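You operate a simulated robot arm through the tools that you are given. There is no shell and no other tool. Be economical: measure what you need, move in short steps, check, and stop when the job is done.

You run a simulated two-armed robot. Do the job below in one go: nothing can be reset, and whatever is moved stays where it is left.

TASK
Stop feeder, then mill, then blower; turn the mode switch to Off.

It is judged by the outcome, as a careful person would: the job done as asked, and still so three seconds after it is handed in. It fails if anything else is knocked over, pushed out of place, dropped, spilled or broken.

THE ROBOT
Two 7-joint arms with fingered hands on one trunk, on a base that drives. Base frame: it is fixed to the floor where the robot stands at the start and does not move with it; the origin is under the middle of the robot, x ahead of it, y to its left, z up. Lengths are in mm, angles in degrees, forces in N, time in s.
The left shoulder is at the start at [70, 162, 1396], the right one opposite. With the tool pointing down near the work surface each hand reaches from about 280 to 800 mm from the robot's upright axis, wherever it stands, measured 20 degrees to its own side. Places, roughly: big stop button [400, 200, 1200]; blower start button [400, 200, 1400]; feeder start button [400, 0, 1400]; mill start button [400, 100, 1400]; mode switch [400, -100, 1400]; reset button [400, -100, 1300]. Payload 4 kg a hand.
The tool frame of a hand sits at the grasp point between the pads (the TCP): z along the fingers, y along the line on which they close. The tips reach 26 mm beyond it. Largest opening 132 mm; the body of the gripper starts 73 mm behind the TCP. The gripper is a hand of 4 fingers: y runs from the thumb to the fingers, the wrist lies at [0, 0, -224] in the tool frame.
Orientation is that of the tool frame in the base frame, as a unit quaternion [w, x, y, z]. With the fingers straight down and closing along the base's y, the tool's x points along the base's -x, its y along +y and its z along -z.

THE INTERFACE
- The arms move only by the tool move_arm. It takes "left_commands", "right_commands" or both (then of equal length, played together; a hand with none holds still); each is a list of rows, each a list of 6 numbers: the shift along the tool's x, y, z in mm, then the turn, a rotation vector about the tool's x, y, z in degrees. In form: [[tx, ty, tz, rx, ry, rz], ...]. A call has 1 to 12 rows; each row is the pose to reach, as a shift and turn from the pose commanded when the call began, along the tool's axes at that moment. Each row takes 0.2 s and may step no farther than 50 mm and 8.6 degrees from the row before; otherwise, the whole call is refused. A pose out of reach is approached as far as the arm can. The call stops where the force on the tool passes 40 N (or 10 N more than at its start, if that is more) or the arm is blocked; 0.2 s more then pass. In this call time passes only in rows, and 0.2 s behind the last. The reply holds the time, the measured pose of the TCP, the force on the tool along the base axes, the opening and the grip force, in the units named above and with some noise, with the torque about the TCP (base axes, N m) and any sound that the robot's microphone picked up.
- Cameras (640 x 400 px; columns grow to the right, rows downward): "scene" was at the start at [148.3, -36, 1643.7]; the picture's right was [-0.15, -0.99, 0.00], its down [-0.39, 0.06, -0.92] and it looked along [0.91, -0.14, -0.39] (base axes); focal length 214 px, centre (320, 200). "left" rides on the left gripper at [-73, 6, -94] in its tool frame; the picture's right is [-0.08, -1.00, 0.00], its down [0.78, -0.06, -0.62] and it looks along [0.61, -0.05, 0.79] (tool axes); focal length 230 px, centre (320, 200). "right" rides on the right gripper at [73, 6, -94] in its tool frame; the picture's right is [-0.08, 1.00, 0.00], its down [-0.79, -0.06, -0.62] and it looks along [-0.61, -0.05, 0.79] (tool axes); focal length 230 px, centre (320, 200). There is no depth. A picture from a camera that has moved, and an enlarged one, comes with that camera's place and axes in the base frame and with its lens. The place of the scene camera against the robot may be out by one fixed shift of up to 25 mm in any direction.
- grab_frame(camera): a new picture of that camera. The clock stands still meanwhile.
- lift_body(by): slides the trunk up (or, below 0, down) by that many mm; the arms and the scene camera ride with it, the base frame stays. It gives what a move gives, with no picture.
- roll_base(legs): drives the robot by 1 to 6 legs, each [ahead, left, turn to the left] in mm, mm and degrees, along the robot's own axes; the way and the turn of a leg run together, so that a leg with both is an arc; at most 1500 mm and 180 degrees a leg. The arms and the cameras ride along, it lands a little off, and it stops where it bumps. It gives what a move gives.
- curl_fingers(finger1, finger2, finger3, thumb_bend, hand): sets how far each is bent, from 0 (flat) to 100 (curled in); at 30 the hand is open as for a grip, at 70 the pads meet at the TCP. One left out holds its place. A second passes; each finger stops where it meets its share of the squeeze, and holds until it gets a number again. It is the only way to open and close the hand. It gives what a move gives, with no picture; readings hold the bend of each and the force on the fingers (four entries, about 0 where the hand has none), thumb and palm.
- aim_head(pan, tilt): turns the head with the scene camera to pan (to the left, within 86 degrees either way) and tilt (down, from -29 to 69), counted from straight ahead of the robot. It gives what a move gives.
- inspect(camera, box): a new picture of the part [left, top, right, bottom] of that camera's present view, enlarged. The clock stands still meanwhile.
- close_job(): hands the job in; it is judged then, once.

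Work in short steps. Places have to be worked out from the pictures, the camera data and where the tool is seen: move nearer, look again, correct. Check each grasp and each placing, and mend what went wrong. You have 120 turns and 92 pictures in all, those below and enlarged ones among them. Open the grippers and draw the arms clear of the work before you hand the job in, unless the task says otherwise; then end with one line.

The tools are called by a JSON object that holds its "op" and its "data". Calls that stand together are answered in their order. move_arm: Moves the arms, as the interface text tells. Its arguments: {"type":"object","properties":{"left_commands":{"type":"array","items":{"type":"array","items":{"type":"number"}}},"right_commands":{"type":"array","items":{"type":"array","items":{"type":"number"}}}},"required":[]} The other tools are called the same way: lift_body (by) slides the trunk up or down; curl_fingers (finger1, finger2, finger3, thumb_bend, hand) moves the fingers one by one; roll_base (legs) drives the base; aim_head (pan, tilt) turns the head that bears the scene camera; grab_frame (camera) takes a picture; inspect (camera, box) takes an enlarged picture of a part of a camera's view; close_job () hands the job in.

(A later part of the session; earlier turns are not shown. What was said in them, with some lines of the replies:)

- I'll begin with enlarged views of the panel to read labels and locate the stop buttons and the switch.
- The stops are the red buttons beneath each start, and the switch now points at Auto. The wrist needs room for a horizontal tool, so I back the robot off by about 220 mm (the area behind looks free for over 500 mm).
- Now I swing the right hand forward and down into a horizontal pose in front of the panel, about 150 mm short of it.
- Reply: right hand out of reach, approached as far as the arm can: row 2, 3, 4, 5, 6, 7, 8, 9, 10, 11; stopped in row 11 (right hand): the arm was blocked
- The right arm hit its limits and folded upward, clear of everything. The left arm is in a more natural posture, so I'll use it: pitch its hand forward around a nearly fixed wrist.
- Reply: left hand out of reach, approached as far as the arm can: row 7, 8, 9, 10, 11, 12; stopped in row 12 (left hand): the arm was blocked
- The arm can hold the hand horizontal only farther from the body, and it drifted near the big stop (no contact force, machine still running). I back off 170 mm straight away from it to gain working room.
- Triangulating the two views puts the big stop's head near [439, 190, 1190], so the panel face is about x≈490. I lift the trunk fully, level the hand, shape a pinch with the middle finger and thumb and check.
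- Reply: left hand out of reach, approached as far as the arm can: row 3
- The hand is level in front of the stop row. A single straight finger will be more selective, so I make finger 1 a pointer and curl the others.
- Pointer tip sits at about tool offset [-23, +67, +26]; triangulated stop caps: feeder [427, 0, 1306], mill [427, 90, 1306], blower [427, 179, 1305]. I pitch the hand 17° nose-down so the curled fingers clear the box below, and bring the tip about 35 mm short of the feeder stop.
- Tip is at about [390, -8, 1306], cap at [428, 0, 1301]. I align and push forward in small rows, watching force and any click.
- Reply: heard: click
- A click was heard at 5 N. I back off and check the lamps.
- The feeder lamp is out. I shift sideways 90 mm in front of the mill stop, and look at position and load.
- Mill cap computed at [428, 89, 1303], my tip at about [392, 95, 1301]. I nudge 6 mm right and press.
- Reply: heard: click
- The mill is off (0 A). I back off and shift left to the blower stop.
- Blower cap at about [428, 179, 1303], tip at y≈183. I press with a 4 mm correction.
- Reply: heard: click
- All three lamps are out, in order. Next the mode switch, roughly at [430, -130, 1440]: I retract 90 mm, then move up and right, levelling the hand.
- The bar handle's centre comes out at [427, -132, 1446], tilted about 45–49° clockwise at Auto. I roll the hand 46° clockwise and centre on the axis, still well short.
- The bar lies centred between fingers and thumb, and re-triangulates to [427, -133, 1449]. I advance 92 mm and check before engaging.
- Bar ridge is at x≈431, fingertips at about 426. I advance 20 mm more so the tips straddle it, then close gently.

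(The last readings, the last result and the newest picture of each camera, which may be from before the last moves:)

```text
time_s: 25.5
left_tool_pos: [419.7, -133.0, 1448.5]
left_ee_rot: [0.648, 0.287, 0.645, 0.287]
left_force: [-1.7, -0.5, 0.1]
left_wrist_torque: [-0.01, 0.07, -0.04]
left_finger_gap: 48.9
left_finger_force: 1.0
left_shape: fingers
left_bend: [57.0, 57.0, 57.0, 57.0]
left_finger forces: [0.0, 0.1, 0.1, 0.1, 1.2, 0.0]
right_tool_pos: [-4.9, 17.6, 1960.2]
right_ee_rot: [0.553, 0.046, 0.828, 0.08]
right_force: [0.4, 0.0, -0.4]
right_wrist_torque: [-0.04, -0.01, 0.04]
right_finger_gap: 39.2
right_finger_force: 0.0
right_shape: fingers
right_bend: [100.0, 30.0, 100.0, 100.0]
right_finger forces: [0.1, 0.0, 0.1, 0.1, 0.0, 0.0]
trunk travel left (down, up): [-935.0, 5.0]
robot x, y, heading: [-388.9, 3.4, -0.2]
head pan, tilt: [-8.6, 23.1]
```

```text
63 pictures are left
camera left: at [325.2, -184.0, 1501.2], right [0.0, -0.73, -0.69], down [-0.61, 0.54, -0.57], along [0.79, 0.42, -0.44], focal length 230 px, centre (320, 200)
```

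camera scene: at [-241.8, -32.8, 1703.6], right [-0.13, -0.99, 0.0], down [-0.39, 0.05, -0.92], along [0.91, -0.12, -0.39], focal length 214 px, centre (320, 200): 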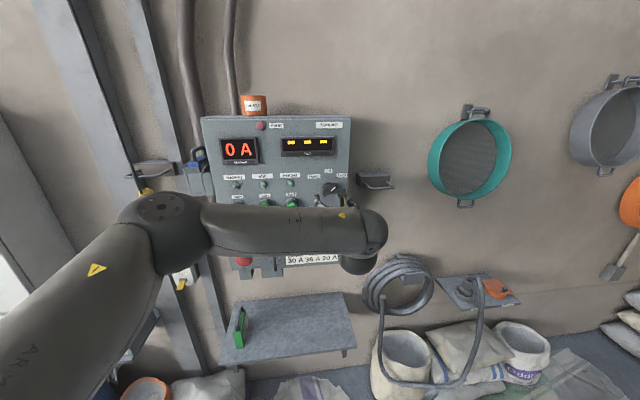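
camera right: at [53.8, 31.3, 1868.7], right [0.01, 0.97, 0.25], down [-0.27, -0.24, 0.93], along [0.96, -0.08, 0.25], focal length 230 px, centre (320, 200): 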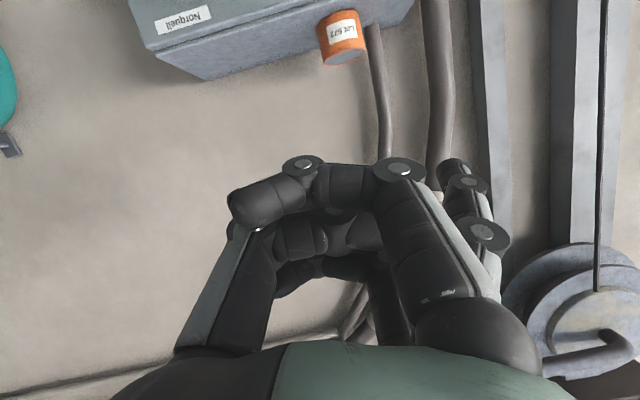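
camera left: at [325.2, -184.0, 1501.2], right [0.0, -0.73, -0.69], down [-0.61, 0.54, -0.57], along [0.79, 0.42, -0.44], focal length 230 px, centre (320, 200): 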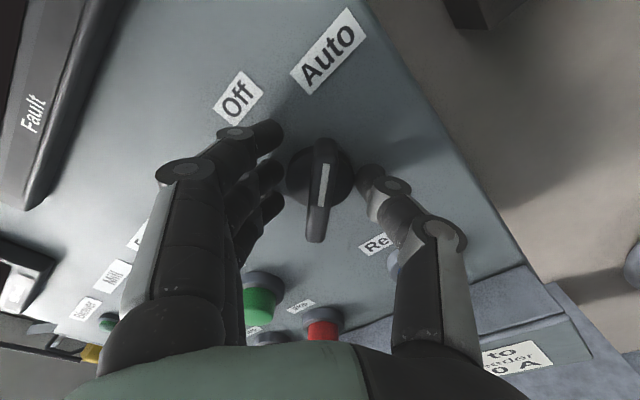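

The thumb is lightly touching the round base. I back off 5 mm and close onto the bar itself.

{"op": "move_arm", "data": {"left_commands": [[0, 0, -6, 0, 0, 0]]}}

{"op": "curl_fingers", "data": {"hand": "left", "finger1": 67, "finger2": 67, "finger3": 67, "thumb_bend": 67}}

{"op": "grab_frame", "data": {"camera": "left"}}

```text
time_s: 25.9
left_tool_pos: [414.3, -132.0, 1448.0]
left_ee_rot: [0.647, 0.287, 0.645, 0.288]
left_force: [-0.4, -0.3, 0.6]
left_wrist_torque: [-0.01, 0.01, 0.0]
left_finger_gap: 49.0
left_finger_force: 0.0
left_shape: fingers
left_bend: [57.0, 57.0, 57.0, 57.0]
left_finger forces: [0.1, 0.0, 0.1, 0.1, 0.0, 0.0]
right_tool_pos: [-4.4, 17.9, 1960.1]
right_ee_rot: [0.553, 0.046, 0.828, 0.08]
right_force: [-0.8, 1.1, -0.6]
right_wrist_torque: [0.01, -0.02, -0.02]
right_finger_gap: 39.4
right_finger_force: 0.2
right_shape: fingers
right_bend: [100.0, 30.0, 100.0, 100.0]
right_finger forces: [0.0, 0.0, 0.0, 0.0, 0.1, 0.0]
trunk travel left (down, up): [-935.0, 5.0]
robot x, y, heading: [-388.4, -1.3, -0.3]
head pan, tilt: [-8.6, 23.1]
```

```text
time_s: 26.9
left_tool_pos: [414.7, -132.9, 1447.6]
left_ee_rot: [0.647, 0.286, 0.646, 0.287]
left_force: [-2.2, 0.6, -2.2]
left_wrist_torque: [-0.01, 0.04, 0.04]
left_finger_gap: 28.3
left_finger_force: 5.2
left_shape: fingers
left_bend: [67.0, 60.0, 65.0, 64.0]
left_finger forces: [0.0, 3.6, 2.0, 0.0, 5.3, 0.1]
right_tool_pos: [-5.5, 18.8, 1960.8]
right_ee_rot: [0.554, 0.046, 0.828, 0.08]
right_force: [-0.1, -0.2, 0.3]
right_wrist_torque: [-0.01, -0.01, -0.02]
right_finger_gap: 39.4
right_finger_force: 0.1
right_shape: fingers
right_bend: [100.0, 30.0, 100.0, 100.0]
right_finger forces: [0.0, 0.0, 0.0, 0.0, 0.0, 0.0]
trunk travel left (down, up): [-935.0, 5.0]
robot x, y, heading: [-388.4, 1.2, -0.5]
head pan, tilt: [-8.6, 23.1]
```

```text
62 pictures are left
camera left: at [319.0, -183.7, 1500.7], right [0.0, -0.73, -0.69], down [-0.61, 0.54, -0.57], along [0.79, 0.42, -0.44], focal length 230 px, centre (320, 200)
```

left: 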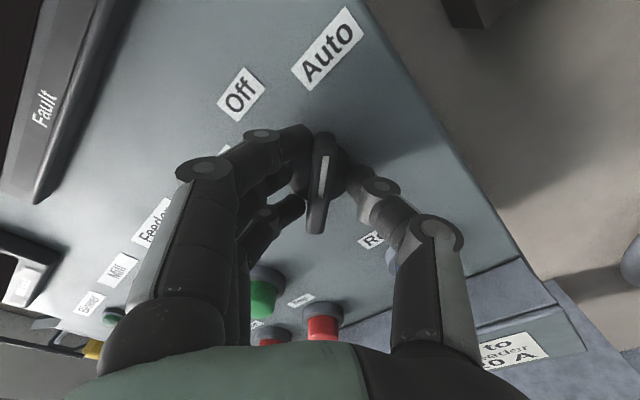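

Finger 2 and the thumb rest on the round base rather than the bar. I open slightly, back out 5 mm, and close again.

{"op": "curl_fingers", "data": {"hand": "left", "finger1": 57, "finger2": 57, "finger3": 57, "thumb_bend": 57}}

{"op": "move_arm", "data": {"left_commands": [[0, 0, -6, 0, 0, 0]]}}

{"op": "curl_fingers", "data": {"hand": "left", "finger1": 70, "finger2": 70, "finger3": 70, "thumb_bend": 70}}

{"op": "grab_frame", "data": {"camera": "left"}}

```text
time_s: 27.9
left_tool_pos: [414.2, -133.5, 1448.5]
left_ee_rot: [0.647, 0.287, 0.645, 0.288]
left_force: [1.2, 0.3, 0.0]
left_wrist_torque: [0.03, 0.01, 0.02]
left_finger_gap: 50.8
left_finger_force: 0.0
left_shape: fingers
left_bend: [56.0, 56.0, 56.0, 56.0]
left_finger forces: [0.0, 0.0, 0.0, 0.0, 0.0, 0.1]
right_tool_pos: [-4.4, 18.8, 1960.9]
right_ee_rot: [0.553, 0.045, 0.828, 0.08]
right_force: [1.0, -0.6, -0.1]
right_wrist_torque: [0.0, 0.01, -0.02]
right_finger_gap: 39.3
right_finger_force: 0.1
right_shape: fingers
right_bend: [100.0, 30.0, 100.0, 100.0]
right_finger forces: [0.0, 0.0, 0.1, 0.0, 0.0, 0.1]
trunk travel left (down, up): [-935.0, 5.0]
robot x, y, heading: [-392.8, 5.5, -0.2]
head pan, tilt: [-8.6, 23.1]
```

```text
time_s: 28.3
left_tool_pos: [407.6, -133.8, 1448.2]
left_ee_rot: [0.648, 0.287, 0.645, 0.287]
left_force: [0.0, 0.1, 0.2]
left_wrist_torque: [-0.01, 0.0, -0.02]
left_finger_gap: 50.7
left_finger_force: 0.0
left_shape: fingers
left_bend: [56.0, 56.0, 56.0, 56.0]
left_finger forces: [0.1, 0.1, 0.1, 0.0, 0.1, 0.0]
right_tool_pos: [-3.2, 17.8, 1961.2]
right_ee_rot: [0.552, 0.046, 0.828, 0.08]
right_force: [1.1, -0.8, -0.3]
right_wrist_torque: [0.0, 0.02, 0.01]
right_finger_gap: 39.1
right_finger_force: 0.1
right_shape: fingers
right_bend: [100.0, 30.0, 100.0, 100.0]
right_finger forces: [0.0, 0.1, 0.0, 0.0, 0.0, 0.0]
trunk travel left (down, up): [-935.0, 5.0]
robot x, y, heading: [-392.1, 1.5, -0.1]
head pan, tilt: [-8.6, 23.1]
```

```text
time_s: 29.3
left_tool_pos: [407.8, -133.0, 1448.4]
left_ee_rot: [0.648, 0.287, 0.645, 0.287]
left_force: [0.6, 0.4, 2.5]
left_wrist_torque: [0.05, -0.03, 0.01]
left_finger_gap: 19.3
left_finger_force: 5.3
left_shape: fingers
left_bend: [68.0, 68.0, 67.0, 68.0]
left_finger forces: [1.8, 2.0, 2.2, 0.0, 4.0, 0.0]
right_tool_pos: [-4.7, 17.3, 1960.1]
right_ee_rot: [0.553, 0.046, 0.828, 0.08]
right_force: [1.2, -0.5, -0.1]
right_wrist_torque: [-0.01, 0.01, -0.02]
right_finger_gap: 39.3
right_finger_force: 0.0
right_shape: fingers
right_bend: [100.0, 30.0, 100.0, 100.0]
right_finger forces: [0.0, 0.1, 0.0, 0.0, 0.0, 0.1]
trunk travel left (down, up): [-935.0, 5.0]
robot x, y, heading: [-391.8, -0.2, -0.3]
head pan, tilt: [-8.6, 23.1]
```

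```text
61 pictures are left
camera left: at [312.9, -183.8, 1501.3], right [0.0, -0.73, -0.69], down [-0.61, 0.54, -0.57], along [0.79, 0.42, -0.44], focal length 230 px, centre (320, 200)
```

left: 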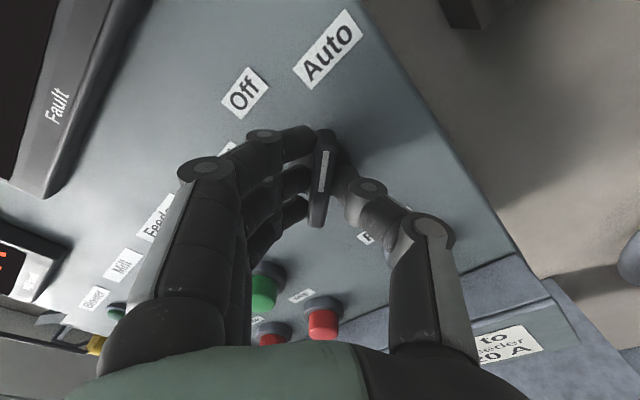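

All three fingers and the thumb now hold the bar. I tighten a little and turn 46° counterclockwise about the tool axis.

{"op": "curl_fingers", "data": {"hand": "left", "finger1": 76, "finger2": 76, "finger3": 76, "thumb_bend": 76}}

{"op": "move_arm", "data": {"left_commands": [[0, 0, 0, 0, 0, -7.7], [0, 0, 0, 0, 0, -15.3], [0, 0, 0, 0, 0, -23], [0, 0, 0, 0, 0, -30.7], [0, 0, 0, 0, 0, -38.3], [0, 0, 0, 0, 0, -46]]}}

{"op": "grab_frame", "data": {"camera": "left"}}

{"op": "inspect", "data": {"camera": "scene", "box": [260, 130, 420, 230]}}

```text
time_s: 30.3
left_tool_pos: [408.9, -133.2, 1447.8]
left_ee_rot: [0.648, 0.286, 0.645, 0.287]
left_force: [6.7, 0.7, 8.5]
left_wrist_torque: [0.04, -0.07, -0.05]
left_finger_gap: 18.3
left_finger_force: 15.9
left_shape: fingers
left_bend: [72.0, 71.0, 71.0, 69.0]
left_finger forces: [5.9, 6.3, 6.7, 0.1, 12.7, 0.0]
right_tool_pos: [-3.8, 16.6, 1960.2]
right_ee_rot: [0.553, 0.047, 0.828, 0.079]
right_force: [1.7, 0.1, 0.0]
right_wrist_torque: [0.05, 0.01, 0.02]
right_finger_gap: 39.3
right_finger_force: 0.1
right_shape: fingers
right_bend: [100.0, 30.0, 100.0, 100.0]
right_finger forces: [0.0, 0.0, 0.0, 0.1, 0.1, 0.0]
trunk travel left (down, up): [-935.0, 5.0]
robot x, y, heading: [-389.1, 3.3, -0.2]
head pan, tilt: [-8.6, 23.1]
```

```text
time_s: 31.7
left_tool_pos: [408.5, -129.5, 1448.5]
left_ee_rot: [0.709, 0.01, 0.705, 0.011]
left_force: [7.5, 6.6, 14.3]
left_wrist_torque: [0.0, -0.23, 0.09]
left_finger_gap: 17.8
left_finger_force: 15.4
left_shape: fingers
left_bend: [72.0, 71.0, 71.0, 69.0]
left_finger forces: [6.6, 6.8, 6.1, 0.0, 11.1, 0.0]
right_tool_pos: [-3.0, 21.5, 1960.9]
right_ee_rot: [0.553, 0.045, 0.828, 0.08]
right_force: [-0.7, 0.4, 0.8]
right_wrist_torque: [-0.01, 0.01, 0.03]
right_finger_gap: 39.3
right_finger_force: 0.0
right_shape: fingers
right_bend: [100.0, 30.0, 100.0, 100.0]
right_finger forces: [0.0, 0.0, 0.1, 0.0, 0.1, 0.0]
trunk travel left (down, up): [-935.0, 5.0]
robot x, y, heading: [-392.5, -0.6, 0.1]
head pan, tilt: [-8.6, 23.1]
```

```text
60 pictures are left
camera left: at [313.9, -126.4, 1521.6], right [0.0, -1.0, 0.05], down [-0.61, -0.04, -0.79], along [0.79, -0.03, -0.61], focal length 230 px, centre (320, 200)
```

left: 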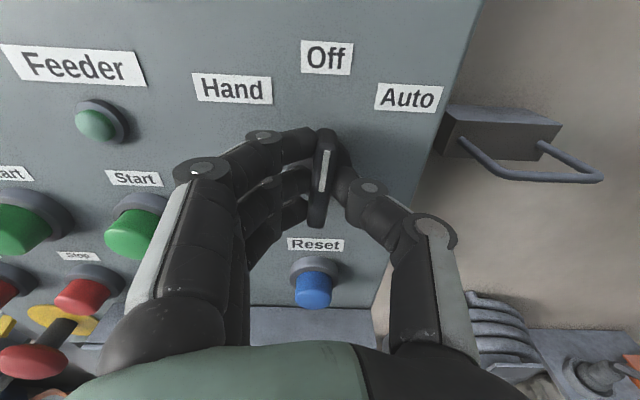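

```text
4.00 times, centred on (340, 180) of scene
camera zoom: at [-242.0, -30.5, 1703.9], right [-0.13, -0.99, 0.0], down [-0.39, 0.05, -0.92], along [0.91, -0.12, -0.39], focal length 858 px, centre (240, 280)
```

zoom: 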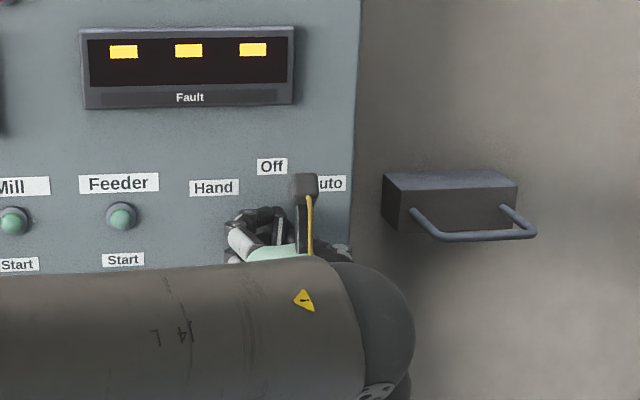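

The handle is vertical and points at Off. I release and draw back to confirm it stays.

{"op": "curl_fingers", "data": {"hand": "left", "finger1": 45, "finger2": 45, "finger3": 45, "thumb_bend": 45}}

{"op": "move_arm", "data": {"left_commands": [[0, 0, -40, 0, 0, 0], [0, 0, -85, 0, 0, 0]]}}

{"op": "grab_frame", "data": {"camera": "left"}}

```text
time_s: 32.7
left_tool_pos: [409.3, -135.3, 1447.7]
left_ee_rot: [0.708, 0.012, 0.706, 0.011]
left_force: [-0.9, 0.0, 0.2]
left_wrist_torque: [0.02, -0.01, 0.01]
left_finger_gap: 86.0
left_finger_force: 0.1
left_shape: fingers
left_bend: [45.0, 45.0, 45.0, 45.0]
left_finger forces: [0.0, 0.1, 0.0, 0.0, 0.0, 0.1]
right_tool_pos: [-4.0, 16.0, 1960.0]
right_ee_rot: [0.553, 0.046, 0.828, 0.081]
right_force: [0.4, 0.2, -0.9]
right_wrist_torque: [0.0, 0.01, 0.02]
right_finger_gap: 39.0
right_finger_force: 0.1
right_shape: fingers
right_bend: [100.0, 30.0, 100.0, 100.0]
right_finger forces: [0.1, 0.0, 0.0, 0.0, 0.0, 0.1]
trunk travel left (down, up): [-935.0, 5.0]
robot x, y, heading: [-390.7, 1.1, -0.3]
head pan, tilt: [-8.6, 23.1]
```

```text
time_s: 33.3
left_tool_pos: [321.3, -133.9, 1449.5]
left_ee_rot: [0.709, 0.012, 0.705, 0.012]
left_force: [0.4, 0.3, 1.2]
left_wrist_torque: [0.0, 0.01, 0.0]
left_finger_gap: 86.5
left_finger_force: 0.0
left_shape: fingers
left_bend: [45.0, 45.0, 45.0, 45.0]
left_finger forces: [0.0, 0.0, 0.0, 0.0, 0.1, 0.1]
right_tool_pos: [-6.8, 17.1, 1961.1]
right_ee_rot: [0.553, 0.046, 0.828, 0.081]
right_force: [0.6, -0.6, -1.5]
right_wrist_torque: [0.0, 0.01, 0.01]
right_finger_gap: 39.3
right_finger_force: 0.0
right_shape: fingers
right_bend: [100.0, 30.0, 100.0, 100.0]
right_finger forces: [0.0, 0.1, 0.0, 0.0, 0.1, 0.1]
trunk travel left (down, up): [-935.0, 5.0]
robot x, y, heading: [-390.9, 3.4, 0.0]
head pan, tilt: [-8.6, 23.1]
```

```text
58 pictures are left
camera left: at [226.3, -130.8, 1521.9], right [0.0, -1.0, 0.04], down [-0.61, -0.03, -0.79], along [0.79, -0.03, -0.61], focal length 230 px, centre (320, 200)
```

left: 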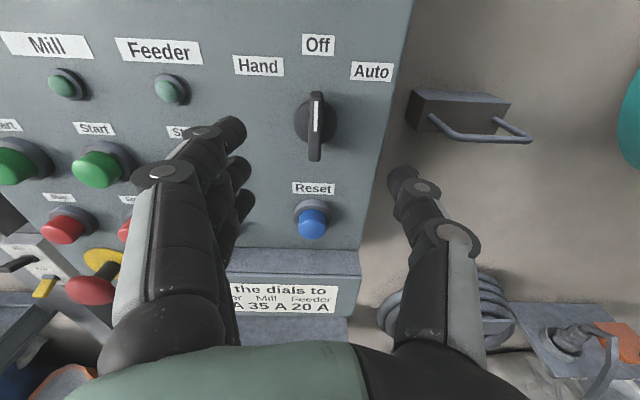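

The switch holds at Off. I open both hands and roll back 200 mm to clear the panel, then check everything once more.

{"op": "curl_fingers", "data": {"hand": "left", "finger1": 30, "finger2": 30, "finger3": 30, "thumb_bend": 30}}

{"op": "curl_fingers", "data": {"hand": "right", "finger1": 30, "finger2": 30, "finger3": 30, "thumb_bend": 30}}

{"op": "move_arm", "data": {"left_commands": [[0, 40, -20, 0, 0, 0], [0, 80, -40, 0, 0, 0], [40, 110, -40, 0, 0, 0], [80, 130, -40, 0, 0, 0]]}}

{"op": "inspect", "data": {"camera": "scene", "box": [180, 80, 420, 230]}}

```text
time_s: 34.3
left_tool_pos: [324.7, -134.0, 1446.3]
left_ee_rot: [0.708, 0.013, 0.706, 0.011]
left_force: [-0.3, -0.7, -0.8]
left_wrist_torque: [-0.02, 0.01, 0.05]
left_finger_gap: 136.0
left_finger_force: 0.1
left_shape: fingers
left_bend: [30.0, 30.0, 30.0, 30.0]
left_finger forces: [0.1, 0.1, 0.0, 0.0, 0.0, 0.0]
right_tool_pos: [-3.0, 16.6, 1960.4]
right_ee_rot: [0.552, 0.046, 0.828, 0.081]
right_force: [1.0, -0.9, 0.3]
right_wrist_torque: [0.01, -0.03, -0.01]
right_finger_gap: 39.2
right_finger_force: 0.0
right_shape: fingers
right_bend: [100.0, 30.0, 100.0, 100.0]
right_finger forces: [0.1, 0.1, 0.1, 0.0, 0.1, 0.0]
trunk travel left (down, up): [-935.0, 5.0]
robot x, y, heading: [-392.9, -1.1, -0.4]
head pan, tilt: [-8.6, 23.1]
```

```text
time_s: 35.3
left_tool_pos: [323.6, -134.2, 1448.0]
left_ee_rot: [0.708, 0.012, 0.706, 0.01]
left_force: [0.8, 1.2, 0.8]
left_wrist_torque: [0.02, 0.03, 0.01]
left_finger_gap: 135.6
left_finger_force: 0.0
left_shape: fingers
left_bend: [30.0, 30.0, 30.0, 30.0]
left_finger forces: [0.1, 0.0, 0.0, 0.0, 0.0, 0.0]
right_tool_pos: [-3.9, 18.0, 1960.5]
right_ee_rot: [0.553, 0.047, 0.828, 0.08]
right_force: [0.4, -0.4, 0.0]
right_wrist_torque: [0.01, -0.07, 0.05]
right_finger_gap: 135.4
right_finger_force: 0.1
right_shape: fingers
right_bend: [30.0, 30.0, 30.0, 30.0]
right_finger forces: [0.0, 0.1, 0.0, 0.0, 0.1, 0.0]
trunk travel left (down, up): [-935.0, 5.0]
robot x, y, heading: [-391.6, 3.9, -0.2]
head pan, tilt: [-8.6, 23.1]
```

```text
time_s: 36.3
left_tool_pos: [285.8, -1.0, 1369.1]
left_ee_rot: [0.708, 0.012, 0.707, 0.012]
left_force: [0.6, -0.2, -0.5]
left_wrist_torque: [0.05, -0.02, 0.01]
left_finger_gap: 135.9
left_finger_force: 0.1
left_shape: fingers
left_bend: [30.0, 30.0, 30.0, 30.0]
left_finger forces: [0.0, 0.1, 0.1, 0.1, 0.1, 0.1]
right_tool_pos: [0.5, 17.1, 1959.6]
right_ee_rot: [0.552, 0.047, 0.829, 0.08]
right_force: [1.5, -0.1, -0.3]
right_wrist_torque: [-0.01, 0.05, 0.01]
right_finger_gap: 135.5
right_finger_force: 0.1
right_shape: fingers
right_bend: [30.0, 30.0, 30.0, 30.0]
right_finger forces: [0.0, 0.0, 0.1, 0.1, 0.0, 0.1]
trunk travel left (down, up): [-935.0, 5.0]
robot x, y, heading: [-391.1, -0.4, -0.4]
head pan, tilt: [-8.6, 23.1]
```

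```text
2.67 times, centred on (300, 155) of scene
camera zoom: at [-238.8, -34.7, 1703.6], right [-0.13, -0.99, 0.0], down [-0.39, 0.05, -0.92], along [0.91, -0.12, -0.39], focal length 572 px, centre (373, 320)
```

zoom: 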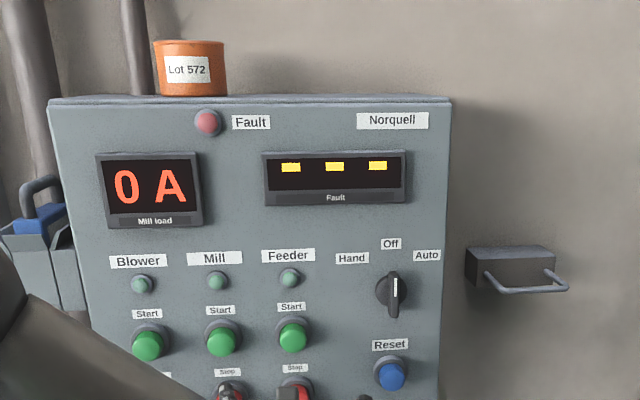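

All lamps are out, the load reads 0 A, the switch is at Off, and the hands are open with the tips over 100 mm clear of the panel. I hand the job in.

{"op": "close_job", "data": {}}

```text
The job is handed in.
```

I stopped the feeder, then the mill, then the blower, and turned the mode switch to Off; their lamps are out, the mill load reads 0 A, and nothing else was disturbed.
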